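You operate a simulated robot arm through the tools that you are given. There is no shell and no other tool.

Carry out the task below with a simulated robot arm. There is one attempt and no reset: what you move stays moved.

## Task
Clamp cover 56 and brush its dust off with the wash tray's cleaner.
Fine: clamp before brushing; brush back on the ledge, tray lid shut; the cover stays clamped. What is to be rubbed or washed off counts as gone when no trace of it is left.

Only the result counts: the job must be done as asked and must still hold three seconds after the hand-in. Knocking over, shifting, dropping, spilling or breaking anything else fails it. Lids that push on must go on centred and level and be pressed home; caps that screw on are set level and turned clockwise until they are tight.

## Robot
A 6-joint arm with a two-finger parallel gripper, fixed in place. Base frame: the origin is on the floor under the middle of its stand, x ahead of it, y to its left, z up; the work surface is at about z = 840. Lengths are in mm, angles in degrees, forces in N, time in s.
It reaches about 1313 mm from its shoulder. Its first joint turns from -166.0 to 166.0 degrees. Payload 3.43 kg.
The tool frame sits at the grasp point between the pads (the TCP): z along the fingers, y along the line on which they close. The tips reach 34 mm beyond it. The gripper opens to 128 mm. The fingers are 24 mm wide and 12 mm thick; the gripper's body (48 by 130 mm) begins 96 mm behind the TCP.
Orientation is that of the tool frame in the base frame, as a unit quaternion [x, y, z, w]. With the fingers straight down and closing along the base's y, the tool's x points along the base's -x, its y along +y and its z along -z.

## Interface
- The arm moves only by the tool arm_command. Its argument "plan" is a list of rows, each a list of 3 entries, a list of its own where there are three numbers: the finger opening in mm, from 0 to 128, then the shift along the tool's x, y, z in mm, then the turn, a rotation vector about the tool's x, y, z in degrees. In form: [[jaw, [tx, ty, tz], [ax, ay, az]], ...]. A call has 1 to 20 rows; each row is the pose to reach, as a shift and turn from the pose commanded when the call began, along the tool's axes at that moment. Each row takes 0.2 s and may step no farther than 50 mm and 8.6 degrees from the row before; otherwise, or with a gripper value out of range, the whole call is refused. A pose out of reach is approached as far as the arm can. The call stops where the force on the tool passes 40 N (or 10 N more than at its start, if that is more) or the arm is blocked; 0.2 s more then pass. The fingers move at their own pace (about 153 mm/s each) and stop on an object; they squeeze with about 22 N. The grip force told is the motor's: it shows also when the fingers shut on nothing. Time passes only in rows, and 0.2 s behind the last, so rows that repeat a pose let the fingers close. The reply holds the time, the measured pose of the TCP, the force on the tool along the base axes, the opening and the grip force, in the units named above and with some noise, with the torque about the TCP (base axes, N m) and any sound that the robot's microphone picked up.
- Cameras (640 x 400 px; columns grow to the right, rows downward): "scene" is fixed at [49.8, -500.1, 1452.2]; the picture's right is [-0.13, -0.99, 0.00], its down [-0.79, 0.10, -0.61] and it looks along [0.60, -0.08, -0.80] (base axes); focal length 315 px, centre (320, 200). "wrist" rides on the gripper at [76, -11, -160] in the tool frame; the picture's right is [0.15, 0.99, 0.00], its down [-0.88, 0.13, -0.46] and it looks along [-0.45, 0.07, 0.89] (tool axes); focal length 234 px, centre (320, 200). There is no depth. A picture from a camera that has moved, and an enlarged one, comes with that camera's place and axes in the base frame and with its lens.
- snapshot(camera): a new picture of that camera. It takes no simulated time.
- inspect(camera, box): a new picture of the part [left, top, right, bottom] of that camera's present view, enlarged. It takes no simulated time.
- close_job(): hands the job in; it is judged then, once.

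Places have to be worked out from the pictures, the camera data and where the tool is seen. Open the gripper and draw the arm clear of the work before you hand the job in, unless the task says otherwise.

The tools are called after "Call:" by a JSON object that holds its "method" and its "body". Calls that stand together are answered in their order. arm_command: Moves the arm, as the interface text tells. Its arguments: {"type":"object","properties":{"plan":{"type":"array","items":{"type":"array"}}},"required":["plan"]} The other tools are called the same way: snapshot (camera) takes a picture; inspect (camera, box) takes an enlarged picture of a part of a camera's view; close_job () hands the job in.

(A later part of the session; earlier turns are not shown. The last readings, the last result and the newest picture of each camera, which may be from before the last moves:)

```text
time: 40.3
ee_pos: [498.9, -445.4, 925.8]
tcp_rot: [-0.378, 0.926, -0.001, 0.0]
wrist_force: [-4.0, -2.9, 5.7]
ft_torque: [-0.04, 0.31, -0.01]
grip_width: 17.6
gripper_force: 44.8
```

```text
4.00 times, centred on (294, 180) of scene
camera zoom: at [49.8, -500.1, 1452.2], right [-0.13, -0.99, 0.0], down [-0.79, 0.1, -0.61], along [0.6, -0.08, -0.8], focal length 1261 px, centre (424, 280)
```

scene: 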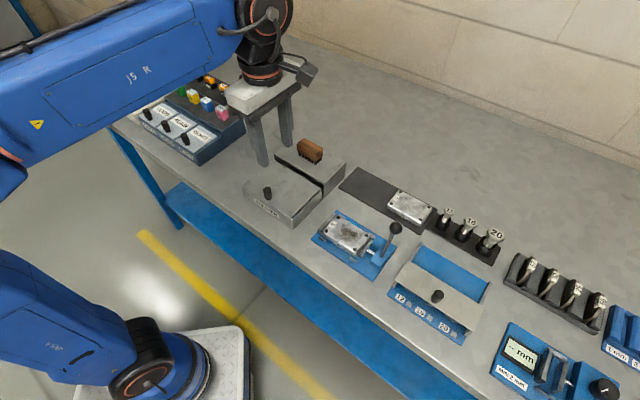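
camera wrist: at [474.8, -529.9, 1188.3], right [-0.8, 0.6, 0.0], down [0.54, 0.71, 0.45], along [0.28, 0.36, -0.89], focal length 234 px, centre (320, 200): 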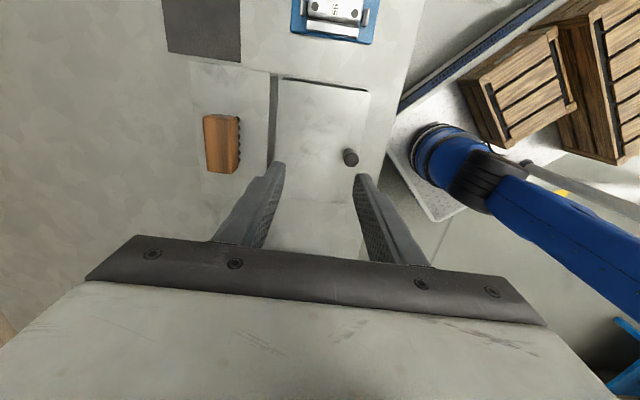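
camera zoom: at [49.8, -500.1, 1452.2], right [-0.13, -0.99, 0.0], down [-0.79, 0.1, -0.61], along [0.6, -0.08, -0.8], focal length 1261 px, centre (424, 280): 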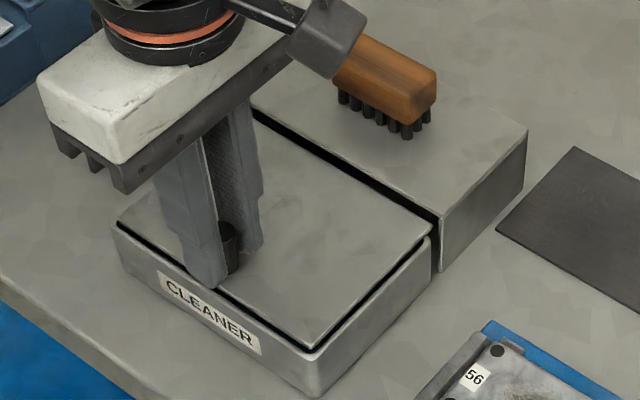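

The lid slides back easily and a gap opens at the front. I continue sliding in steady steps.

Call:
{"method": "arm_command", "body": {"plan": [[10, [0, -7, 0], [0, 0, 0]], [10, [0, -15, 0], [0, 0, 0]], [10, [0, -23, 0], [0, 0, 0]], [10, [0, -31, 0], [0, 0, 0]], [10, [0, -39, 0], [0, 0, 0]], [10, [0, -47, 0], [0, 0, 0]], [10, [0, -54, 0], [0, 0, 0]], [10, [0, -54, 0], [0, 0, 0]]]}}

Call:
{"method": "inspect", "body": {"camera": "scene", "box": [230, 120, 358, 230]}}

Call:
{"method": "snapshot", "body": {"camera": "wrist"}}

```text
time: 42.1
ee_pos: [538.8, -483.9, 925.0]
tcp_rot: [-0.378, 0.926, -0.002, 0.0]
wrist_force: [-1.9, -1.5, -5.2]
ft_torque: [0.03, 0.2, 0.02]
grip_width: 17.4
gripper_force: 45.1
```

```text
3.64 times, centred on (294, 175) of scene
camera zoom: at [49.8, -500.1, 1452.2], right [-0.13, -0.99, 0.0], down [-0.79, 0.1, -0.61], along [0.6, -0.08, -0.8], focal length 1146 px, centre (414, 291)
```

zoom: 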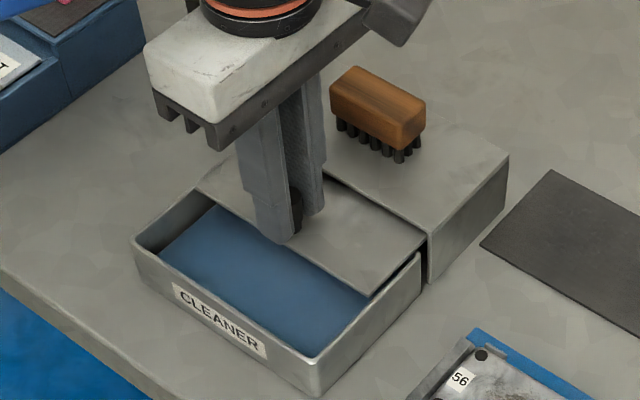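

```text
taken
camera wrist: at [490.7, -543.4, 1087.1], right [-0.8, 0.6, 0.0], down [0.54, 0.71, 0.45], along [0.28, 0.36, -0.89], focal length 234 px, centre (320, 200)
```

wrist: 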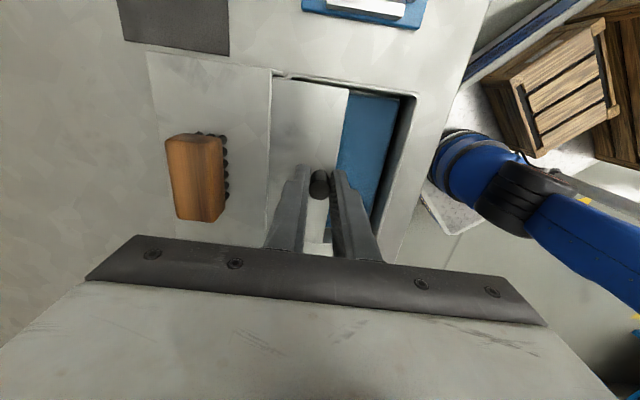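

The tray is opening and blue cleaner shows inside. I slide another 14 mm, keeping the back finger clear of the ledge edge.

Call:
{"method": "arm_command", "body": {"plan": [[10, [0, -5, 0], [0, 0, 0]], [10, [0, -10, 0], [0, 0, 0]], [10, [0, -14, 0], [0, 0, 0]], [10, [0, -14, 0], [0, 0, 0]]]}}

Call:
{"method": "inspect", "body": {"camera": "scene", "box": [230, 120, 358, 230]}}

Call:
{"method": "inspect", "body": {"camera": "wrist", "box": [140, 40, 440, 260]}}

```text
time: 43.1
ee_pos: [548.3, -493.5, 926.3]
tcp_rot: [-0.378, 0.926, -0.002, 0.0]
wrist_force: [3.8, 4.0, 2.6]
ft_torque: [0.51, -0.25, -0.04]
grip_width: 17.7
gripper_force: 44.6
```

```text
3.64 times, centred on (294, 175) of scene
camera zoom: at [49.8, -500.1, 1452.2], right [-0.13, -0.99, 0.0], down [-0.79, 0.1, -0.61], along [0.6, -0.08, -0.8], focal length 1146 px, centre (414, 291)
```

zoom: 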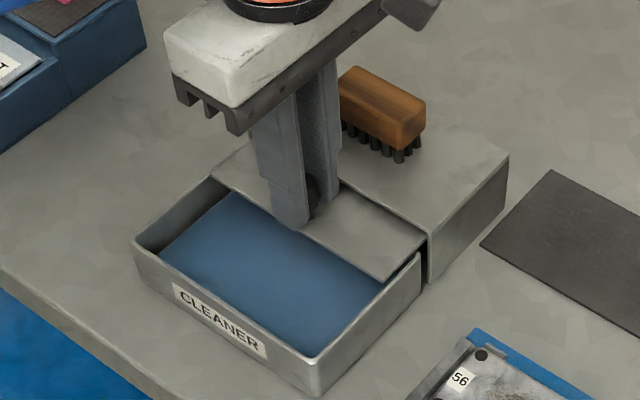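

```text
1.82 times, centred on (290, 150) of wrist
camera zoom: at [500.7, -553.4, 1087.1], right [-0.8, 0.6, 0.0], down [0.54, 0.71, 0.45], along [0.28, 0.36, -0.89], focal length 426 px, centre (374, 291)
```

zoom: 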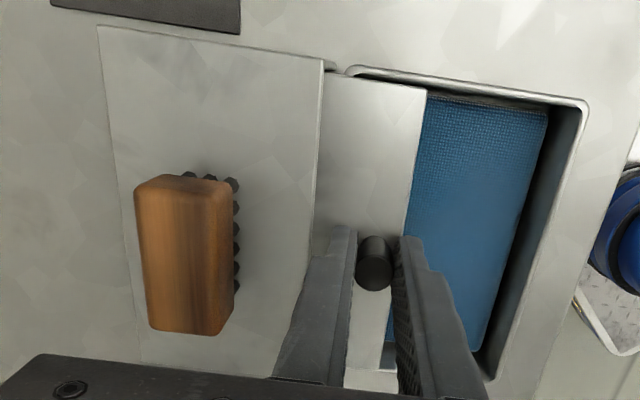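

The lid is about 74 mm open and a wet blue pad/bath is visible. I open the fingers only slightly (to stay off the ledge), rise, and move toward the brush for a look.

Call:
{"method": "arm_command", "body": {"plan": [[26, [0, 0, 0], [0, 0, 0]], [26, [0, 0, 0], [0, 0, 0]], [26, [0, 0, -15], [0, 0, 0]], [26, [0, 0, -45], [0, 0, 0]], [40, [0, 0, -80], [0, 0, 0]], [60, [0, -38, -80], [0, 0, 0]], [60, [0, -76, -80], [0, 0, 0]], [60, [0, -76, -80], [0, 0, 0]]]}}

Call:
{"method": "snapshot", "body": {"camera": "wrist"}}

Call:
{"method": "inspect", "body": {"camera": "scene", "box": [230, 110, 358, 230]}}

Call:
{"method": "inspect", "body": {"camera": "wrist", "box": [260, 90, 400, 230]}}

```text
time: 44.9
ee_pos: [599.6, -549.3, 1007.0]
tcp_rot: [-0.378, 0.926, -0.002, 0.0]
wrist_force: [0.5, -0.4, -0.9]
ft_torque: [0.02, -0.02, 0.02]
grip_width: 60.1
gripper_force: 0.1
```

```text
taken
camera wrist: at [553.6, -608.4, 1168.1], right [-0.8, 0.6, 0.0], down [0.54, 0.71, 0.45], along [0.28, 0.36, -0.89], focal length 234 px, centre (320, 200)
```

wrist: 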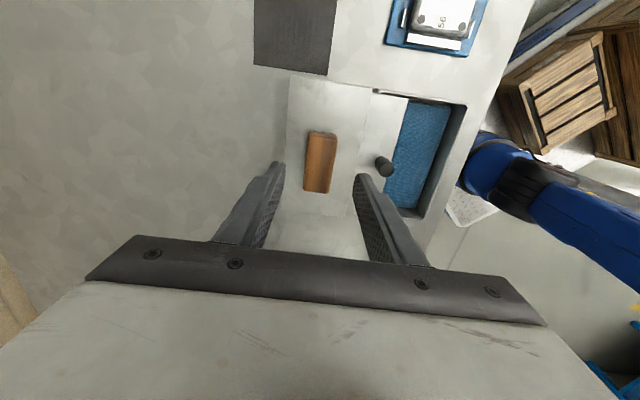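

```text
3.33 times, centred on (294, 170) of scene
camera zoom: at [49.8, -500.1, 1452.2], right [-0.13, -0.99, 0.0], down [-0.79, 0.1, -0.61], along [0.6, -0.08, -0.8], focal length 1051 px, centre (407, 300)
```

zoom: 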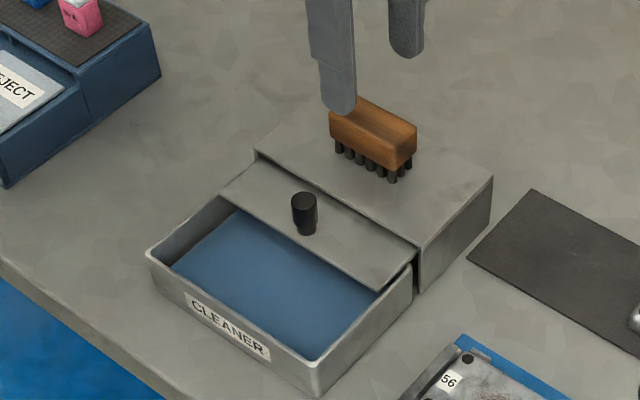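

```text
2.86 times, centred on (330, 160) of wrist
camera zoom: at [553.6, -608.4, 1168.1], right [-0.8, 0.6, 0.0], down [0.54, 0.71, 0.45], along [0.28, 0.36, -0.89], focal length 669 px, centre (291, 314)
```

zoom: 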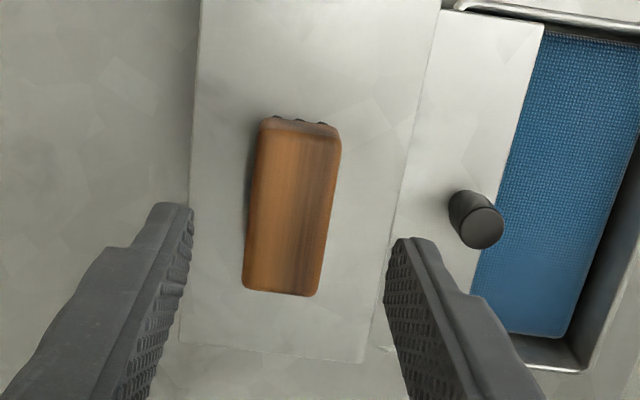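

The brush is aligned with the tool, centred at about (−2.5, +1), 61×27 mm with its top at z ≈ 934 on the ledge at about 892. I lower the open fingers beside its wooden block and grip it.

Call:
{"method": "arm_command", "body": {"plan": [[60, [-2.5, 1, 25], [0, 0, 0]], [60, [-2.5, 1, 50], [0, 0, 0]], [60, [-2.5, 1, 64], [0, 0, 0]], [60, [-2.5, 1, 70], [0, 0, 0]], [60, [-2.5, 1, 70], [0, 0, 0]]]}}

Call:
{"method": "inspect", "body": {"camera": "scene", "box": [260, 110, 350, 180]}}

Call:
{"method": "inspect", "body": {"camera": "wrist", "box": [250, 110, 390, 240]}}

```text
time: 46.1
ee_pos: [603.9, -545.9, 935.8]
tcp_rot: [-0.378, 0.926, -0.002, -0.001]
wrist_force: [-0.7, 0.6, -0.3]
ft_torque: [0.05, 0.01, 0.0]
grip_width: 60.1
gripper_force: 0.0
```

```text
5.71 times, centred on (305, 145) of scene
camera zoom: at [49.8, -500.1, 1452.2], right [-0.13, -0.99, 0.0], down [-0.79, 0.1, -0.61], along [0.6, -0.08, -0.8], focal length 1801 px, centre (406, 514)
```

zoom: 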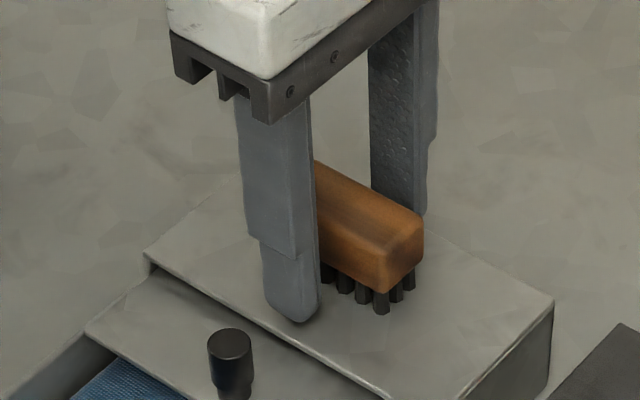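

```text
3.08 times, centred on (320, 175) of wrist
camera zoom: at [555.9, -605.9, 1097.2], right [-0.8, 0.6, 0.0], down [0.54, 0.71, 0.45], along [0.28, 0.36, -0.89], focal length 720 px, centre (320, 277)
```

zoom: 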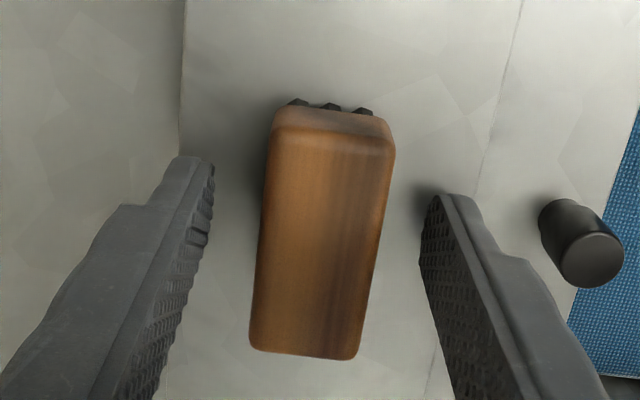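

The fingers straddle the brush centrally with tips about 10 mm above the ledge. I close on the wooden block and lift slowly a little to check the grip.

Call:
{"method": "arm_command", "body": {"plan": [[12, [0, 0, 0], [0, 0, 0]], [12, [0, 0, 0], [0, 0, 0]], [12, [0, 0, 0], [0, 0, 0]], [12, [0, 0, -2], [0, 0, 0]], [12, [0, 0, -5], [0, 0, 0]], [12, [0, 0, -10], [0, 0, 0]], [12, [0, 0, -15], [0, 0, 0]], [12, [0, 0, -15], [0, 0, 0]]]}}

Call:
{"method": "inspect", "body": {"camera": "scene", "box": [260, 100, 350, 180]}}

Call:
{"method": "inspect", "body": {"camera": "wrist", "box": [250, 110, 390, 240]}}

```text
time: 47.9
ee_pos: [603.6, -544.0, 950.4]
tcp_rot: [-0.378, 0.926, -0.002, 0.0]
wrist_force: [0.0, 0.0, 0.1]
ft_torque: [0.04, 0.03, -0.02]
grip_width: 29.2
gripper_force: 22.3
```

```text
5.00 times, centred on (305, 140) of scene
camera zoom: at [49.8, -500.1, 1452.2], right [-0.13, -0.99, 0.0], down [-0.79, 0.1, -0.61], along [0.6, -0.08, -0.8], focal length 1576 px, centre (395, 500)
```

zoom: 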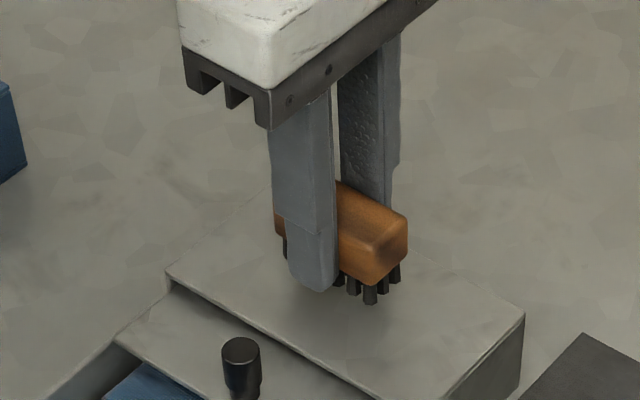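

```text
3.08 times, centred on (320, 175) of wrist
camera zoom: at [555.6, -604.9, 1112.2], right [-0.8, 0.6, 0.0], down [0.54, 0.71, 0.45], along [0.28, 0.36, -0.89], focal length 720 px, centre (320, 277)
```

zoom: 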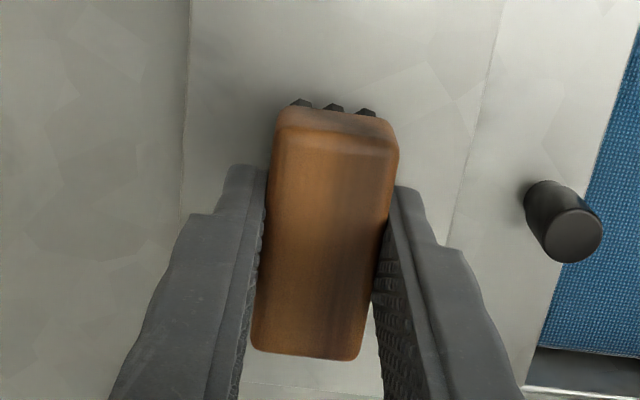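

The brush is held securely (29 mm). I raise it over the knob height and carry it above the tray opening, centred between lid edge and front wall.

Call:
{"method": "arm_command", "body": {"plan": [[12, [0, 0, -15], [0, 0, 0]], [12, [0, 0, -35], [0, 0, 0]], [12, [0, 10, -40], [0, 0, 0]], [12, [1, 35, -40], [0, 0, 0]], [12, [2, 60, -40], [0, 0, 0]], [12, [3, 85, -40], [0, 0, 0]], [12, [4, 110, -40], [0, 0, 0]], [12, [4, 121.7, -40], [0, 0, 0]], [12, [4, 121.7, -40], [0, 0, 0]]]}}

Call:
{"method": "inspect", "body": {"camera": "scene", "box": [230, 120, 340, 230]}}

Call:
{"method": "inspect", "body": {"camera": "wrist", "box": [240, 70, 400, 240]}}

```text
time: 49.9
ee_pos: [513.2, -460.9, 991.3]
tcp_rot: [-0.378, 0.926, -0.002, 0.001]
wrist_force: [0.5, 0.3, -0.6]
ft_torque: [0.01, -0.01, 0.01]
grip_width: 29.3
gripper_force: 22.4
```

```text
3.64 times, centred on (285, 175) of scene
camera zoom: at [49.8, -500.1, 1452.2], right [-0.13, -0.99, 0.0], down [-0.79, 0.1, -0.61], along [0.6, -0.08, -0.8], focal length 1146 px, centre (447, 291)
```

zoom: 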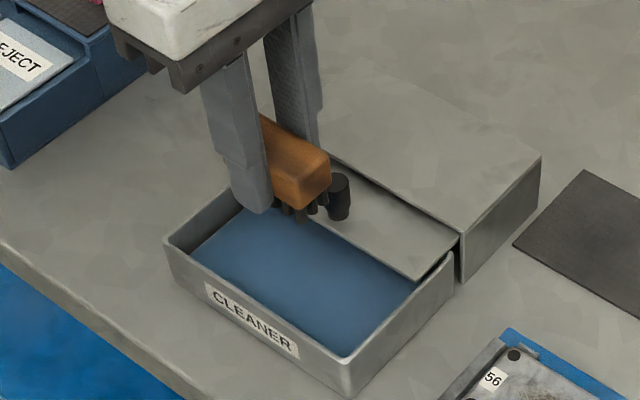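

```text
2.35 times, centred on (320, 155) of wrist
camera zoom: at [466.7, -520.8, 1152.2], right [-0.8, 0.6, 0.0], down [0.54, 0.71, 0.45], along [0.28, 0.36, -0.89], focal length 551 px, centre (320, 306)
```

zoom: 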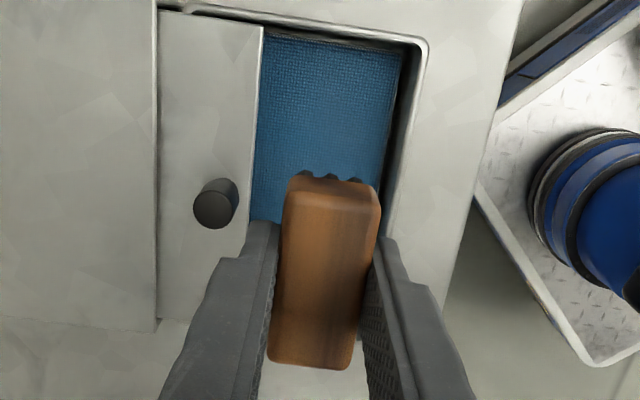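

The opening spans about −33 to +35 mm around the brush, leaving 7–9 mm for the fingers. I lower the brush toward the cleaner, slowly near the end.

Call:
{"method": "arm_command", "body": {"plan": [[12, [0, 1, 20], [0, 0, 0]], [12, [0, 1, 40], [0, 0, 0]], [12, [0, 1, 58], [0, 0, 0]], [12, [0, 1, 68], [0, 0, 0]], [12, [0, 1, 74], [0, 0, 0]], [12, [0, 1, 74], [0, 0, 0]]]}}

Call:
{"method": "inspect", "body": {"camera": "scene", "box": [230, 130, 340, 230]}}

Call:
{"method": "inspect", "body": {"camera": "wrist", "box": [240, 70, 400, 240]}}

```text
time: 51.3
ee_pos: [513.6, -461.0, 914.4]
tcp_rot: [-0.378, 0.926, -0.002, 0.0]
wrist_force: [-0.7, 0.3, -0.6]
ft_torque: [-0.02, 0.0, -0.03]
grip_width: 29.0
gripper_force: 22.2
```

```text
4.00 times, centred on (285, 180) of scene
camera zoom: at [49.8, -500.1, 1452.2], right [-0.13, -0.99, 0.0], down [-0.79, 0.1, -0.61], along [0.6, -0.08, -0.8], focal length 1261 px, centre (460, 280)
```

zoom: 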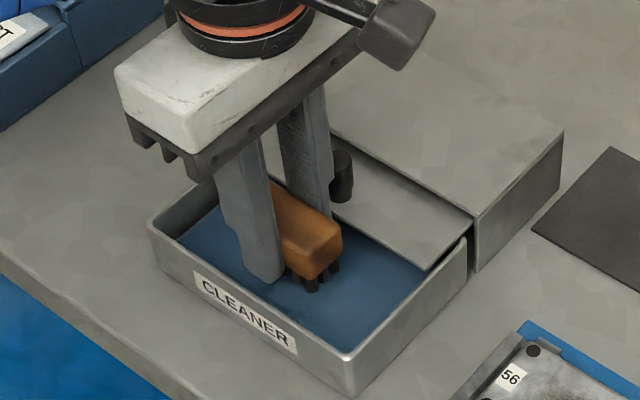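

```text
2.35 times, centred on (320, 155) of wrist
camera zoom: at [466.8, -520.4, 1076.6], right [-0.8, 0.6, 0.0], down [0.54, 0.71, 0.45], along [0.28, 0.36, -0.89], focal length 551 px, centre (320, 306)
```

zoom: 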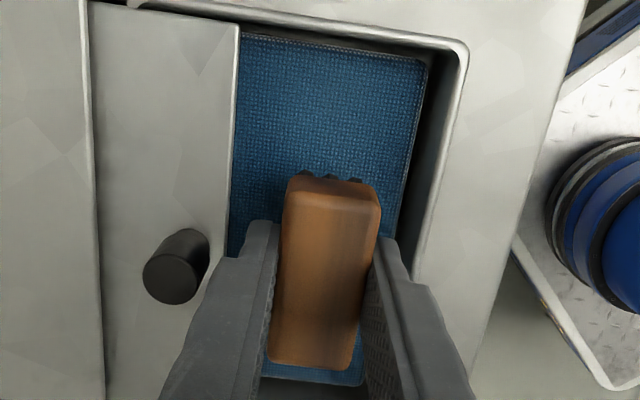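

It is a soaked blue pad; bristles are about at z 870 now. I lower in small steps until they press lightly on it.

Call:
{"method": "arm_command", "body": {"plan": [[12, [0, 0, 1.5], [0, 0, 0]], [12, [0, 0, 3], [0, 0, 0]], [12, [0, 0, 4], [0, 0, 0]], [12, [0, 0, 4], [0, 0, 0]]]}}

Call:
{"method": "inspect", "body": {"camera": "scene", "box": [270, 165, 330, 210]}}

```text
time: 52.3
ee_pos: [514.3, -460.9, 912.0]
tcp_rot: [-0.378, 0.926, -0.002, 0.0]
wrist_force: [0.2, 0.3, -0.8]
ft_torque: [0.01, -0.02, 0.02]
grip_width: 29.4
gripper_force: 22.1
```

```text
8.89 times, centred on (300, 188) of scene
camera zoom: at [49.8, -500.1, 1452.2], right [-0.13, -0.99, 0.0], down [-0.79, 0.1, -0.61], along [0.6, -0.08, -0.8], focal length 2802 px, centre (498, 311)
```

zoom: 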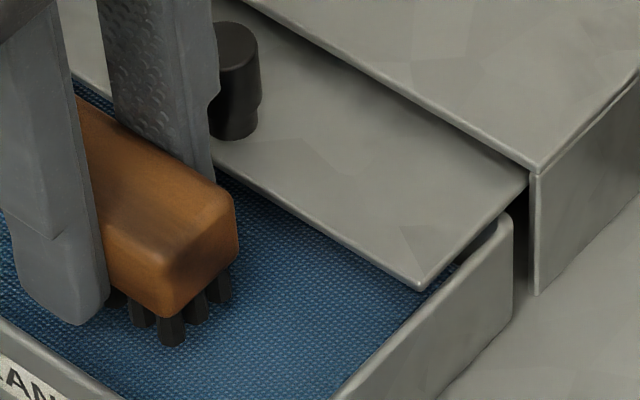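

No contact yet. I continue lowering in small steps.

Call:
{"method": "arm_command", "body": {"plan": [[12, [0, 0, 1.5], [0, 0, 0]], [12, [0, 0, 3], [0, 0, 0]], [12, [0, 0, 4], [0, 0, 0]], [12, [0, 0, 4], [0, 0, 0]]]}}

Call:
{"method": "inspect", "body": {"camera": "scene", "box": [270, 165, 330, 210]}}

```text
time: 53.3
ee_pos: [514.0, -460.1, 909.2]
tcp_rot: [-0.378, 0.926, -0.002, -0.001]
wrist_force: [-0.1, 0.6, -0.4]
ft_torque: [0.03, 0.01, -0.04]
grip_width: 29.4
gripper_force: 22.2
```

```text
8.89 times, centred on (300, 188) of scene
camera zoom: at [49.8, -500.1, 1452.2], right [-0.13, -0.99, 0.0], down [-0.79, 0.1, -0.61], along [0.6, -0.08, -0.8], focal length 2802 px, centre (498, 311)
```

zoom: 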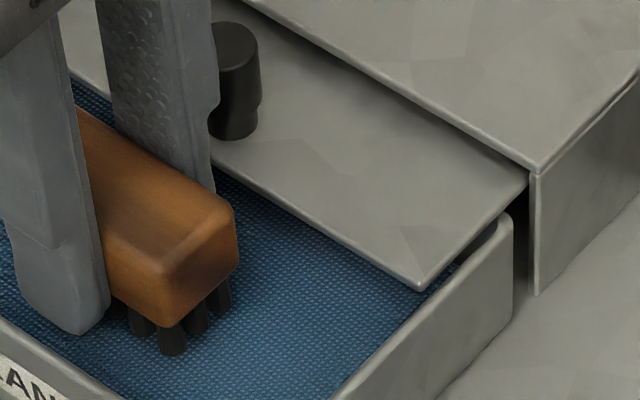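

Still free. I keep lowering.

Call:
{"method": "arm_command", "body": {"plan": [[12, [0, 0, 1.5], [0, 0, 0]], [12, [0, 0, 3], [0, 0, 0]], [12, [0, 0, 4], [0, 0, 0]], [12, [0, 0, 4], [0, 0, 0]]]}}

Call:
{"method": "inspect", "body": {"camera": "scene", "box": [270, 165, 330, 210]}}

```text
time: 54.3
ee_pos: [512.9, -460.0, 904.0]
tcp_rot: [-0.377, 0.926, -0.002, 0.0]
wrist_force: [0.1, -0.8, -0.2]
ft_torque: [0.0, 0.0, 0.0]
grip_width: 29.1
gripper_force: 22.1
```

```text
8.89 times, centred on (300, 188) of scene
camera zoom: at [49.8, -500.1, 1452.2], right [-0.13, -0.99, 0.0], down [-0.79, 0.1, -0.61], along [0.6, -0.08, -0.8], focal length 2802 px, centre (498, 311)
```

zoom: 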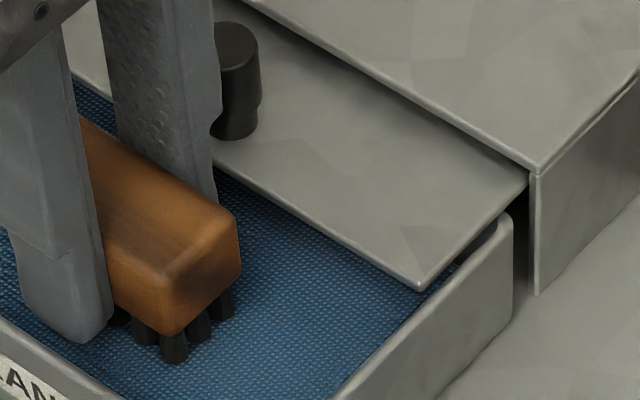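

Bristle ends are near the pad. I lower another 3 mm carefully.

Call:
{"method": "arm_command", "body": {"plan": [[12, [0, 0, 1], [0, 0, 0]], [12, [0, 0, 2], [0, 0, 0]], [12, [0, 0, 3], [0, 0, 0]], [12, [0, 0, 3], [0, 0, 0]]]}}

Call:
{"method": "inspect", "body": {"camera": "scene", "box": [270, 165, 330, 210]}}

```text
time: 55.3
ee_pos: [513.0, -460.3, 902.1]
tcp_rot: [-0.377, 0.926, -0.002, 0.0]
wrist_force: [1.1, -0.5, 0.3]
ft_torque: [0.01, 0.01, -0.01]
grip_width: 29.2
gripper_force: 22.2
```

```text
8.89 times, centred on (300, 188) of scene
camera zoom: at [49.8, -500.1, 1452.2], right [-0.13, -0.99, 0.0], down [-0.79, 0.1, -0.61], along [0.6, -0.08, -0.8], focal length 2802 px, centre (498, 311)
```

zoom: 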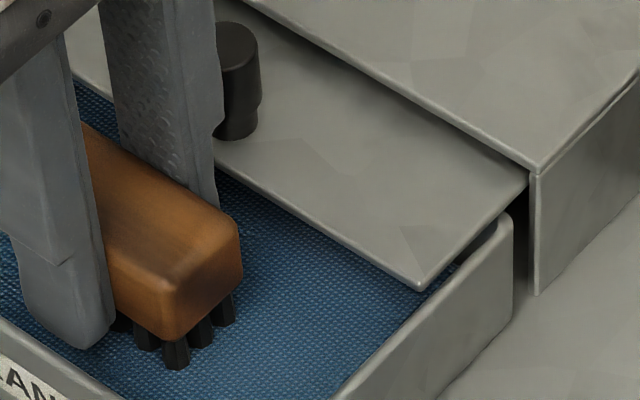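

The bristles are still just hanging above; the pad is lower than I estimated. I continue down.

Call:
{"method": "arm_command", "body": {"plan": [[12, [0, 0, 1.5], [0, 0, 0]], [12, [0, 0, 3], [0, 0, 0]], [12, [0, 0, 4], [0, 0, 0]], [12, [0, 0, 4], [0, 0, 0]]]}}

Call:
{"method": "inspect", "body": {"camera": "scene", "box": [270, 165, 330, 210]}}

```text
time: 56.3
ee_pos: [513.7, -460.4, 898.1]
tcp_rot: [-0.378, 0.926, -0.002, 0.0]
wrist_force: [4.0, -2.7, 20.8]
ft_torque: [-0.05, -0.04, -0.02]
grip_width: 29.4
gripper_force: 21.6
```

```text
8.89 times, centred on (300, 188) of scene
camera zoom: at [49.8, -500.1, 1452.2], right [-0.13, -0.99, 0.0], down [-0.79, 0.1, -0.61], along [0.6, -0.08, -0.8], focal length 2802 px, centre (498, 311)
```

zoom: 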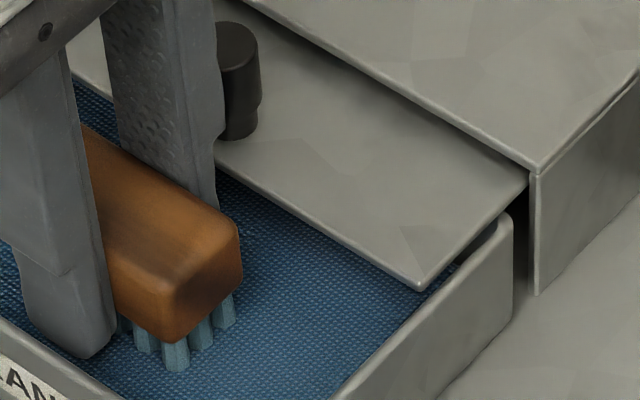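

Contact at about 21 N and the bristles have turned light blue: the brush has taken up cleaner. I lift it straight out and carry it above the clamped cover.

Call:
{"method": "arm_command", "body": {"plan": [[12, [0, 0, 0], [0, 0, 0]], [12, [0, 0, -5], [0, 0, 0]], [12, [0, 0, -20], [0, 0, 0]], [12, [0, 0, -45], [0, 0, 0]], [12, [0, 0, -70], [0, 0, 0]], [12, [0, 0, -90], [0, 0, 0]], [12, [15, -2, -92], [0, 0, 0]], [12, [45, -5, -92], [0, 0, 0]], [12, [75, -8, -92], [0, 0, 0]], [12, [105, -11, -92], [0, 0, 0]], [12, [135, -13, -92], [0, 0, 0]], [12, [165, -16, -92], [0, 0, 0]], [12, [183.5, -17.6, -92], [0, 0, 0]], [12, [183.5, -17.6, -92], [0, 0, 0]]]}}

Call:
{"method": "inspect", "body": {"camera": "scene", "box": [290, 170, 410, 280]}}

Call:
{"method": "inspect", "body": {"camera": "wrist", "box": [240, 70, 400, 240]}}

Call:
{"method": "inspect", "body": {"camera": "scene", "box": [230, 130, 340, 230]}}

```text
time: 59.3
ee_pos: [393.8, -602.2, 986.9]
tcp_rot: [-0.379, 0.925, -0.002, 0.0]
wrist_force: [0.2, -0.6, -0.9]
ft_torque: [-0.01, 0.02, 0.03]
grip_width: 29.3
gripper_force: 22.1
```

```text
3.64 times, centred on (350, 225) of scene
camera zoom: at [49.8, -500.1, 1452.2], right [-0.13, -0.99, 0.0], down [-0.79, 0.1, -0.61], along [0.6, -0.08, -0.8], focal length 1146 px, centre (211, 109)
```

zoom: 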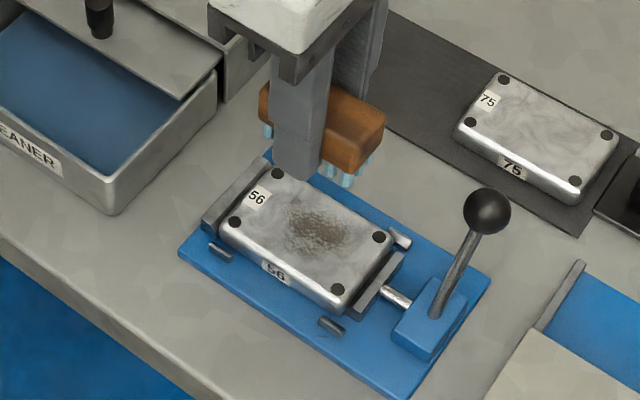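

```text
2.35 times, centred on (320, 155) of wrist
camera zoom: at [348.0, -661.5, 1149.6], right [-0.8, 0.6, 0.0], down [0.54, 0.71, 0.45], along [0.28, 0.36, -0.89], focal length 551 px, centre (320, 306)
```

zoom: 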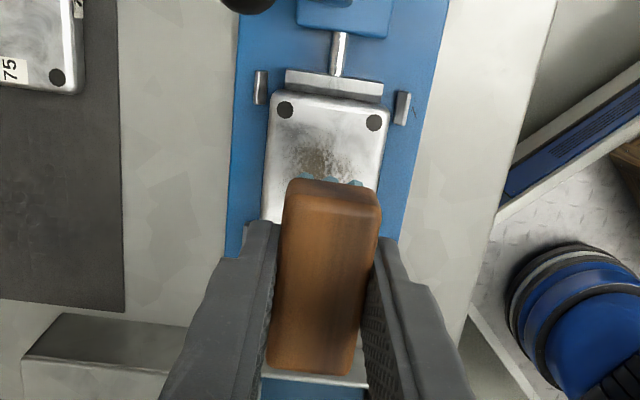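

```text
4.00 times, centred on (285, 180) of scene
camera zoom: at [49.8, -500.1, 1452.2], right [-0.13, -0.99, 0.0], down [-0.79, 0.1, -0.61], along [0.6, -0.08, -0.8], focal length 1261 px, centre (460, 280)
```

zoom: 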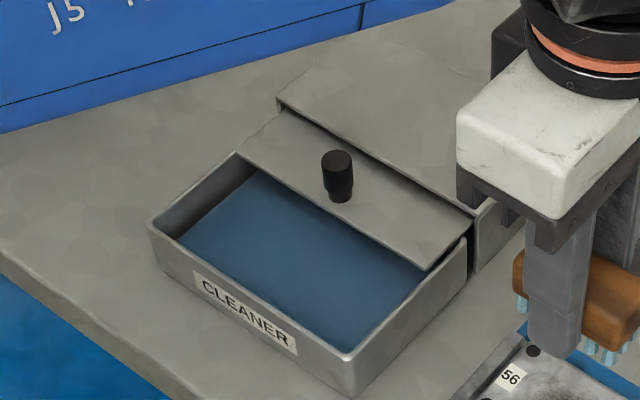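

The cover centre is directly below the brush, with dust within about ±20 mm. I lower the brush toward the cover top (expected contact near TCP 912).

Call:
{"method": "arm_command", "body": {"plan": [[12, [3, 0, 20], [0, 0, 0]], [12, [3, 0, 40], [0, 0, 0]], [12, [3, 0, 55], [0, 0, 0]], [12, [3, 0, 65], [0, 0, 0]], [12, [3, 0, 68], [0, 0, 0]], [12, [3, 0, 68], [0, 0, 0]]]}}

Call:
{"method": "inspect", "body": {"camera": "scene", "box": [310, 190, 400, 270]}}

Call:
{"method": "inspect", "body": {"camera": "wrist", "box": [240, 70, 400, 240]}}

```text
time: 60.7
ee_pos: [391.0, -603.4, 923.4]
tcp_rot: [-0.378, 0.926, -0.001, 0.0]
wrist_force: [-0.2, 0.1, 0.4]
ft_torque: [-0.01, 0.0, 0.01]
grip_width: 29.1
gripper_force: 22.0
```

```text
5.00 times, centred on (355, 230) of scene
camera zoom: at [49.8, -500.1, 1452.2], right [-0.13, -0.99, 0.0], down [-0.79, 0.1, -0.61], along [0.6, -0.08, -0.8], focal length 1576 px, centre (145, 50)
```

zoom: 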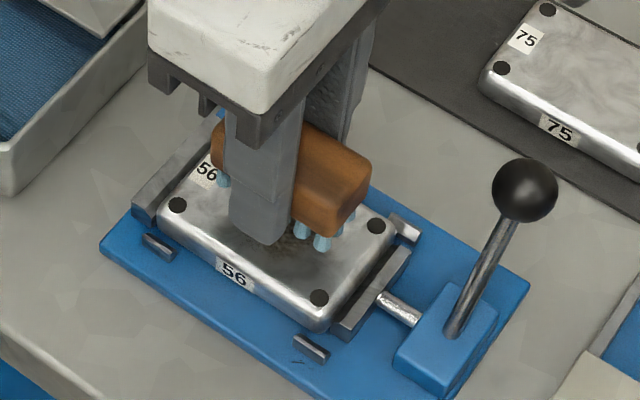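

```text
2.35 times, centred on (320, 155) of wrist
camera zoom: at [344.8, -663.3, 1083.7], right [-0.8, 0.6, 0.0], down [0.54, 0.71, 0.45], along [0.28, 0.36, -0.89], focal length 551 px, centre (320, 306)
```

zoom: 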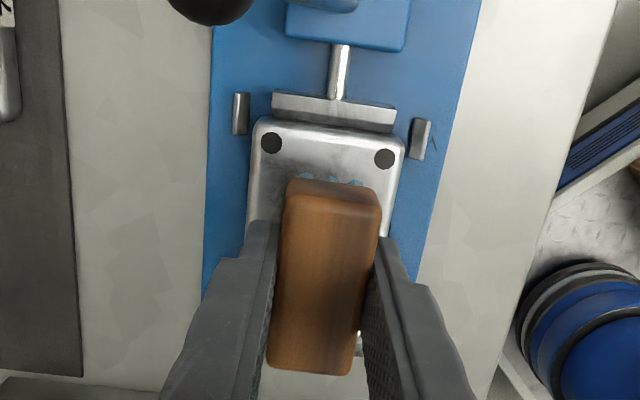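

The bristles are a few millimetres above the dust. I step down gently to find contact.

Call:
{"method": "arm_command", "body": {"plan": [[12, [0, 0, 1.5], [0, 0, 0]], [12, [0, 0, 3], [0, 0, 0]], [12, [0, 0, 4.5], [0, 0, 0]], [12, [0, 0, 6], [0, 0, 0]], [12, [0, 0, 6], [0, 0, 0]]]}}

Call:
{"method": "inspect", "body": {"camera": "scene", "box": [320, 200, 390, 255]}}

```text
time: 61.9
ee_pos: [392.6, -603.4, 916.1]
tcp_rot: [-0.378, 0.926, -0.002, 0.0]
wrist_force: [-0.3, 0.0, -0.2]
ft_torque: [0.0, 0.02, 0.0]
grip_width: 29.1
gripper_force: 22.3
```

```text
7.27 times, centred on (355, 228) of scene
camera zoom: at [49.8, -500.1, 1452.2], right [-0.13, -0.99, 0.0], down [-0.79, 0.1, -0.61], along [0.6, -0.08, -0.8], focal length 2292 px, centre (66, 0)
```

zoom: 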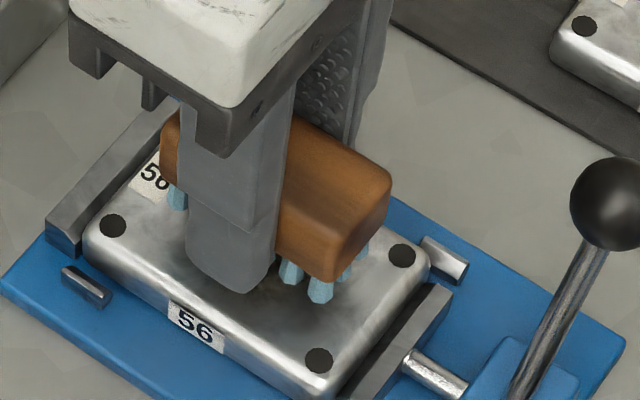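

Still no contact force at 916. I go on in small steps.

Call:
{"method": "arm_command", "body": {"plan": [[12, [0, 0, 1], [0, 0, 0]], [12, [0, 0, 2], [0, 0, 0]], [12, [0, 0, 3], [0, 0, 0]], [12, [0, 0, 3], [0, 0, 0]]]}}

```text
time: 62.9
ee_pos: [392.7, -604.5, 912.6]
tcp_rot: [-0.377, 0.926, -0.001, 0.0]
wrist_force: [-0.6, 0.2, -1.1]
ft_torque: [-0.01, 0.01, 0.03]
grip_width: 29.1
gripper_force: 22.2
```

No contact yet. I continue 2 mm more.

Call:
{"method": "arm_command", "body": {"plan": [[12, [0, 0, 1], [0, 0, 0]], [12, [0, 0, 2], [0, 0, 0]], [12, [0, 0, 2], [0, 0, 0]]]}}

Call:
{"method": "inspect", "body": {"camera": "scene", "box": [320, 200, 390, 255]}}

```text
time: 63.7
ee_pos: [392.2, -604.5, 911.7]
tcp_rot: [-0.378, 0.926, -0.002, 0.001]
wrist_force: [0.3, -0.6, -1.0]
ft_torque: [0.01, 0.0, 0.02]
grip_width: 29.0
gripper_force: 22.4
```

```text
7.27 times, centred on (355, 228) of scene
camera zoom: at [49.8, -500.1, 1452.2], right [-0.13, -0.99, 0.0], down [-0.79, 0.1, -0.61], along [0.6, -0.08, -0.8], focal length 2292 px, centre (66, 0)
```

zoom: 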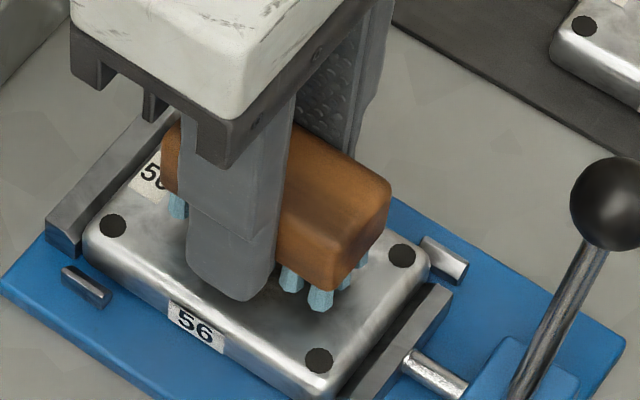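

Close, but still no force. Another 2–3 mm down.

Call:
{"method": "arm_command", "body": {"plan": [[12, [0, 0, 1], [0, 0, 0]], [12, [0, 0, 2], [0, 0, 0]], [12, [0, 0, 2.5], [0, 0, 0]], [12, [0, 0, 2.5], [0, 0, 0]]]}}

```text
time: 64.7
ee_pos: [392.0, -604.2, 909.2]
tcp_rot: [-0.378, 0.926, -0.002, 0.0]
wrist_force: [0.0, 0.0, -1.2]
ft_torque: [-0.02, -0.02, 0.01]
grip_width: 29.3
gripper_force: 21.9
```

Still only the brush's weight. Another 2.5 mm.

Call:
{"method": "arm_command", "body": {"plan": [[12, [0, 0, 1], [0, 0, 0]], [12, [0, 0, 2], [0, 0, 0]], [12, [0, 0, 2.5], [0, 0, 0]], [12, [0, 0, 2.5], [0, 0, 0]]]}}

Call:
{"method": "inspect", "body": {"camera": "scene", "box": [320, 200, 390, 255]}}

```text
time: 65.7
ee_pos: [393.3, -604.6, 905.9]
tcp_rot: [-0.378, 0.926, -0.002, 0.0]
wrist_force: [-0.4, 1.0, -1.2]
ft_torque: [0.04, 0.02, 0.01]
grip_width: 29.5
gripper_force: 22.4
```

```text
7.27 times, centred on (355, 228) of scene
camera zoom: at [49.8, -500.1, 1452.2], right [-0.13, -0.99, 0.0], down [-0.79, 0.1, -0.61], along [0.6, -0.08, -0.8], focal length 2292 px, centre (66, 0)
```

zoom: 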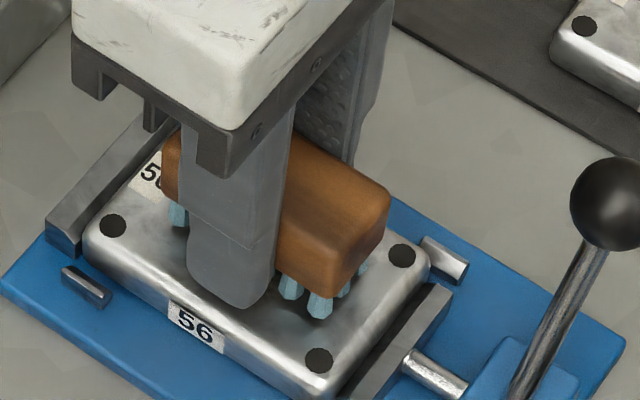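

The bristle ends are nearly at the surface. I continue in 2 mm steps until the force rises.

Call:
{"method": "arm_command", "body": {"plan": [[12, [0, 0, 1], [0, 0, 0]], [12, [0, 0, 2], [0, 0, 0]], [12, [0, 0, 2], [0, 0, 0]]]}}

```text
time: 66.5
ee_pos: [392.1, -602.0, 903.8]
tcp_rot: [-0.378, 0.926, -0.001, 0.0]
wrist_force: [0.9, 0.0, -0.3]
ft_torque: [-0.01, 0.01, -0.01]
grip_width: 29.2
gripper_force: 22.0
```

Call:
{"method": "arm_command", "body": {"plan": [[12, [0, 0, 1], [0, 0, 0]], [12, [0, 0, 2], [0, 0, 0]], [12, [0, 0, 2], [0, 0, 0]]]}}

Call:
{"method": "inspect", "body": {"camera": "scene", "box": [320, 200, 390, 255]}}

```text
time: 67.3
ee_pos: [392.9, -604.2, 902.6]
tcp_rot: [-0.378, 0.926, -0.003, 0.0]
wrist_force: [-0.3, -1.6, 4.5]
ft_torque: [0.03, 0.07, 0.04]
grip_width: 29.2
gripper_force: 21.6
```

```text
7.27 times, centred on (355, 228) of scene
camera zoom: at [49.8, -500.1, 1452.2], right [-0.13, -0.99, 0.0], down [-0.79, 0.1, -0.61], along [0.6, -0.08, -0.8], focal length 2292 px, centre (66, 0)
```

zoom: 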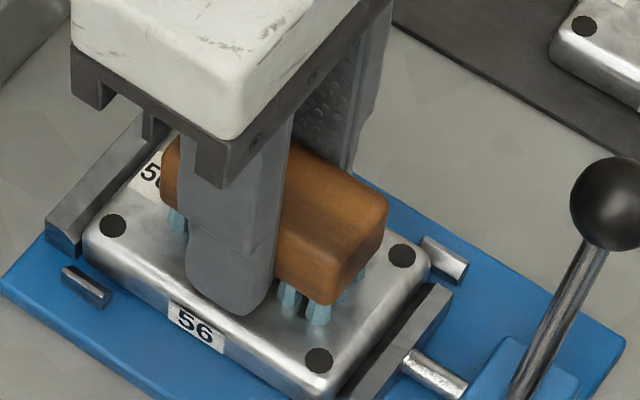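

Light contact (about 5 N) at TCP 902.6. I now brush back and forth across the cover with a slight extra press.

Call:
{"method": "arm_command", "body": {"plan": [[12, [0, 3, 0.5], [0, 0, 0]], [12, [0, 9, 0.5], [0, 0, 0]], [12, [0, 15, 0.5], [0, 0, 0]], [12, [0, 19, 0.5], [0, 0, 0]], [12, [0, 13, 0.5], [0, 0, 0]], [12, [0, 7, 0.5], [0, 0, 0]], [12, [0, 0, 0.5], [0, 0, 0]], [12, [0, -7, 0.5], [0, 0, 0]], [12, [0, -13, 0.5], [0, 0, 0]], [12, [0, -19, 0.5], [0, 0, 0]], [12, [0, -13, 0.5], [0, 0, 0]], [12, [0, -7, 0.5], [0, 0, 0]], [12, [0, 0, 0.5], [0, 0, 0]], [12, [0, 7, 0.5], [0, 0, 0]], [12, [0, 13, 0.5], [0, 0, 0]], [12, [0, 19, 0.5], [0, 0, 0]], [12, [0, 19, 0.5], [0, 0, 0]]]}}

Call:
{"method": "inspect", "body": {"camera": "scene", "box": [310, 195, 390, 255]}}

Call:
{"method": "inspect", "body": {"camera": "wrist", "box": [240, 90, 400, 240]}}

```text
time: 70.9
ee_pos: [378.3, -589.4, 902.0]
tcp_rot: [-0.378, 0.926, -0.002, 0.0]
wrist_force: [2.3, -1.6, 13.2]
ft_torque: [-0.12, -0.06, 0.03]
grip_width: 29.1
gripper_force: 21.7
```

```text
6.67 times, centred on (350, 225) of scene
camera zoom: at [49.8, -500.1, 1452.2], right [-0.13, -0.99, 0.0], down [-0.79, 0.1, -0.61], along [0.6, -0.08, -0.8], focal length 2101 px, centre (120, 33)
```

zoom: 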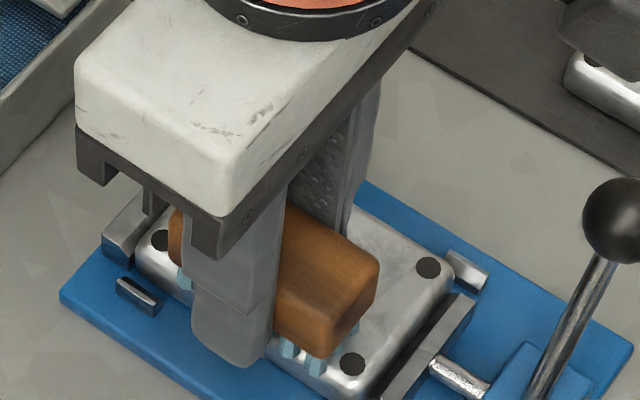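

```text
2.67 times, centred on (320, 165) of wrist
camera zoom: at [331.7, -649.5, 1063.3], right [-0.8, 0.6, 0.0], down [0.54, 0.71, 0.45], along [0.28, 0.36, -0.89], focal length 624 px, centre (320, 293)
```

zoom: 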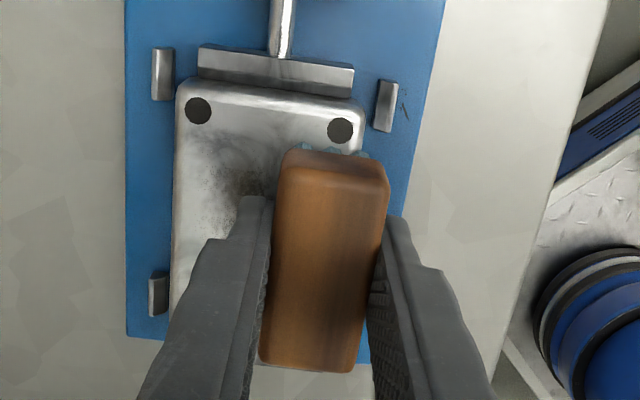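

Pressing at about 13 N; some dust still shows at the back. I make more strokes with small sideways offsets to cover the whole patch.

Call:
{"method": "arm_command", "body": {"plan": [[12, [0, -7, 0], [0, 0, 0]], [12, [0, -14, 0], [0, 0, 0]], [12, [0, -21, 0], [0, 0, 0]], [12, [0, -28, 0], [0, 0, 0]], [12, [0, -35, 0], [0, 0, 0]], [12, [0, -41, 0], [0, 0, 0]], [12, [5, -41, 0], [0, 0, 0]], [12, [5, -33, 0], [0, 0, 0]], [12, [5, -25, 0], [0, 0, 0]], [12, [5, -17, 0], [0, 0, 0]], [12, [5, -9, 0], [0, 0, 0]], [12, [5, -1, 0], [0, 0, 0]], [12, [-5, -1, 0], [0, 0, 0]], [12, [-5, -9, 0], [0, 0, 0]], [12, [-5, -17, 0], [0, 0, 0]], [12, [-5, -25, 0], [0, 0, 0]], [12, [-5, -33, 0], [0, 0, 0]], [12, [-5, -41, 0], [0, 0, 0]], [12, [0, -41, 0], [0, 0, 0]]]}}

Call:
{"method": "inspect", "body": {"camera": "scene", "box": [310, 195, 390, 255]}}

Call:
{"method": "inspect", "body": {"camera": "wrist", "box": [240, 90, 400, 240]}}

```text
time: 74.9
ee_pos: [407.8, -618.3, 902.9]
tcp_rot: [-0.377, 0.926, -0.002, 0.001]
wrist_force: [3.0, 0.9, 5.6]
ft_torque: [0.08, -0.03, -0.01]
grip_width: 29.2
gripper_force: 21.9
```

```text
6.67 times, centred on (350, 225) of scene
camera zoom: at [49.8, -500.1, 1452.2], right [-0.13, -0.99, 0.0], down [-0.79, 0.1, -0.61], along [0.6, -0.08, -0.8], focal length 2101 px, centre (120, 33)
```

zoom: 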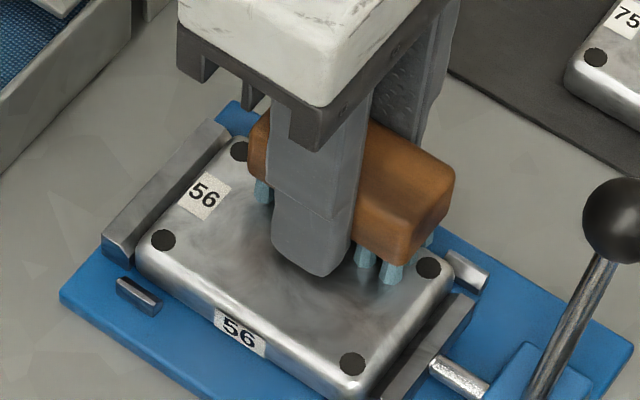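

```text
2.67 times, centred on (320, 165) of wrist
camera zoom: at [360.8, -679.6, 1063.2], right [-0.8, 0.6, 0.0], down [0.54, 0.71, 0.45], along [0.28, 0.36, -0.89], focal length 624 px, centre (320, 293)
```

zoom: 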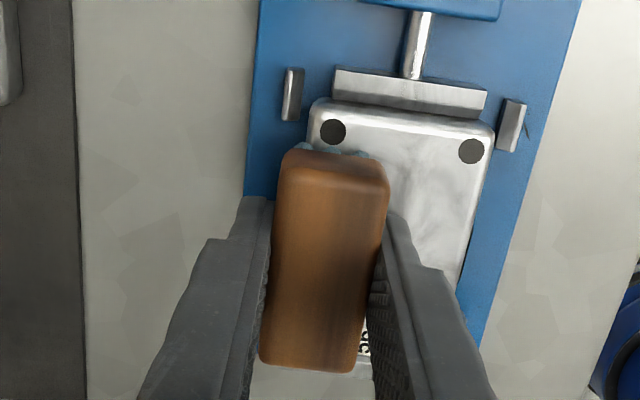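

The front half looks clean. I make a few more passes over the back half, then lift and move aside to inspect the whole cover.

Call:
{"method": "arm_command", "body": {"plan": [[12, [0, 8, 0.3], [0, 0, 0]], [12, [0, 16, 0.3], [0, 0, 0]], [12, [3, 24, 0.3], [0, 0, 0]], [12, [3, 16, 0.3], [0, 0, 0]], [12, [3, 8, 0.3], [0, 0, 0]], [12, [3, 0, 0.3], [0, 0, 0]], [12, [-3, 0, 0.3], [0, 0, 0]], [12, [-3, 8, 0.3], [0, 0, 0]], [12, [-3, 16, 0.3], [0, 0, 0]], [12, [-3, 24, 0.3], [0, 0, 0]], [12, [0, 32, 0.3], [0, 0, 0]], [12, [0, 40, 0.3], [0, 0, 0]], [12, [0, 32, 0.3], [0, 0, 0]], [12, [0, 22, 0.3], [0, 0, 0]], [12, [0, 22, -10], [0, 0, 0]], [12, [0, 22, -40], [0, 0, 0]], [12, [0, 22, -70], [0, 0, 0]]]}}

Call:
{"method": "inspect", "body": {"camera": "scene", "box": [310, 195, 390, 265]}}

Call:
{"method": "inspect", "body": {"camera": "wrist", "box": [240, 90, 400, 240]}}

```text
time: 78.5
ee_pos: [393.6, -602.9, 971.6]
tcp_rot: [-0.378, 0.926, -0.001, 0.0]
wrist_force: [0.7, -0.4, 0.3]
ft_torque: [0.04, 0.01, -0.02]
grip_width: 29.0
gripper_force: 22.0
```

```text
5.71 times, centred on (350, 230) of scene
camera zoom: at [49.8, -500.1, 1452.2], right [-0.13, -0.99, 0.0], down [-0.79, 0.1, -0.61], along [0.6, -0.08, -0.8], focal length 1801 px, centre (149, 29)
```

zoom: 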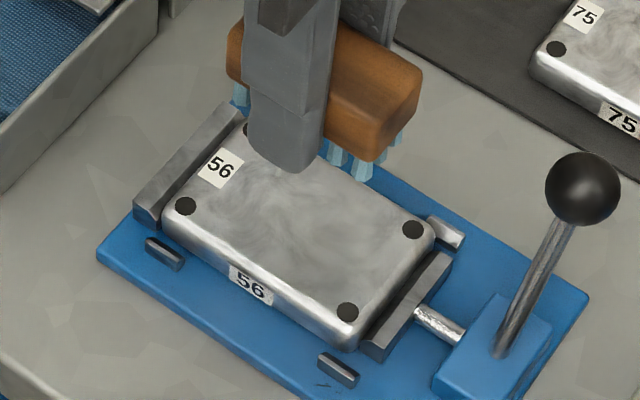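

```text
2.67 times, centred on (320, 165) of wrist
camera zoom: at [346.4, -663.0, 1132.4], right [-0.8, 0.6, 0.0], down [0.54, 0.71, 0.45], along [0.28, 0.36, -0.89], focal length 624 px, centre (320, 293)
```

zoom: 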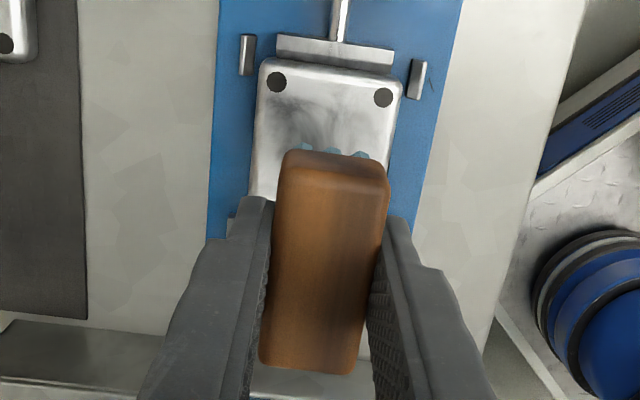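

The visible part looks clean. I move the brush toward the tray at safe height to see the whole cover unobstructed.

Call:
{"method": "arm_command", "body": {"plan": [[12, [-20, 2, -15], [0, 0, 0]], [12, [-50, 5, -20], [0, 0, 0]], [12, [-80, 8, -20], [0, 0, 0]], [12, [-110, 11, -20], [0, 0, 0]], [12, [-140, 14, -20], [0, 0, 0]], [12, [-140, 14, -20], [0, 0, 0]]]}}

Call:
{"method": "inspect", "body": {"camera": "scene", "box": [315, 205, 385, 255]}}

Call:
{"method": "inspect", "body": {"camera": "wrist", "box": [280, 0, 400, 90]}}

```text
time: 79.9
ee_pos: [482.7, -494.3, 990.3]
tcp_rot: [-0.378, 0.926, -0.002, -0.001]
wrist_force: [-0.2, -0.4, -0.6]
ft_torque: [0.0, 0.03, -0.02]
grip_width: 29.2
gripper_force: 22.3
```

```text
8.00 times, centred on (350, 230) of scene
camera zoom: at [49.8, -500.1, 1452.2], right [-0.13, -0.99, 0.0], down [-0.79, 0.1, -0.61], along [0.6, -0.08, -0.8], focal length 2521 px, centre (80, -40)
```

zoom: 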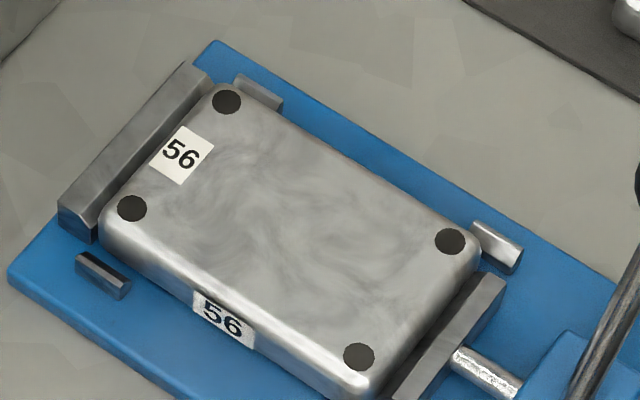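

```text
4.44 times, centred on (340, 45) of wrist
camera zoom: at [435.8, -553.7, 1151.7], right [-0.8, 0.6, 0.0], down [0.54, 0.71, 0.45], along [0.28, 0.36, -0.89], focal length 1041 px, centre (231, 889)
```

zoom: 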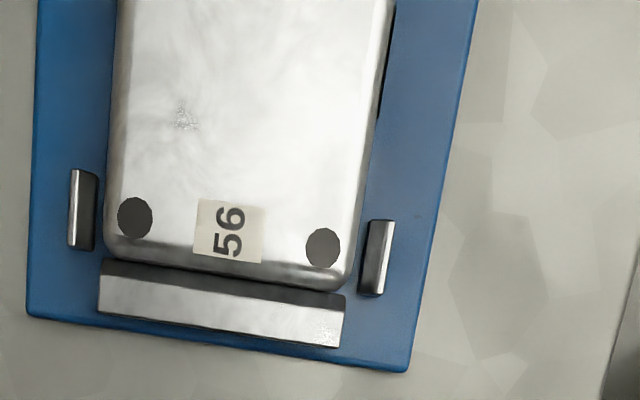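

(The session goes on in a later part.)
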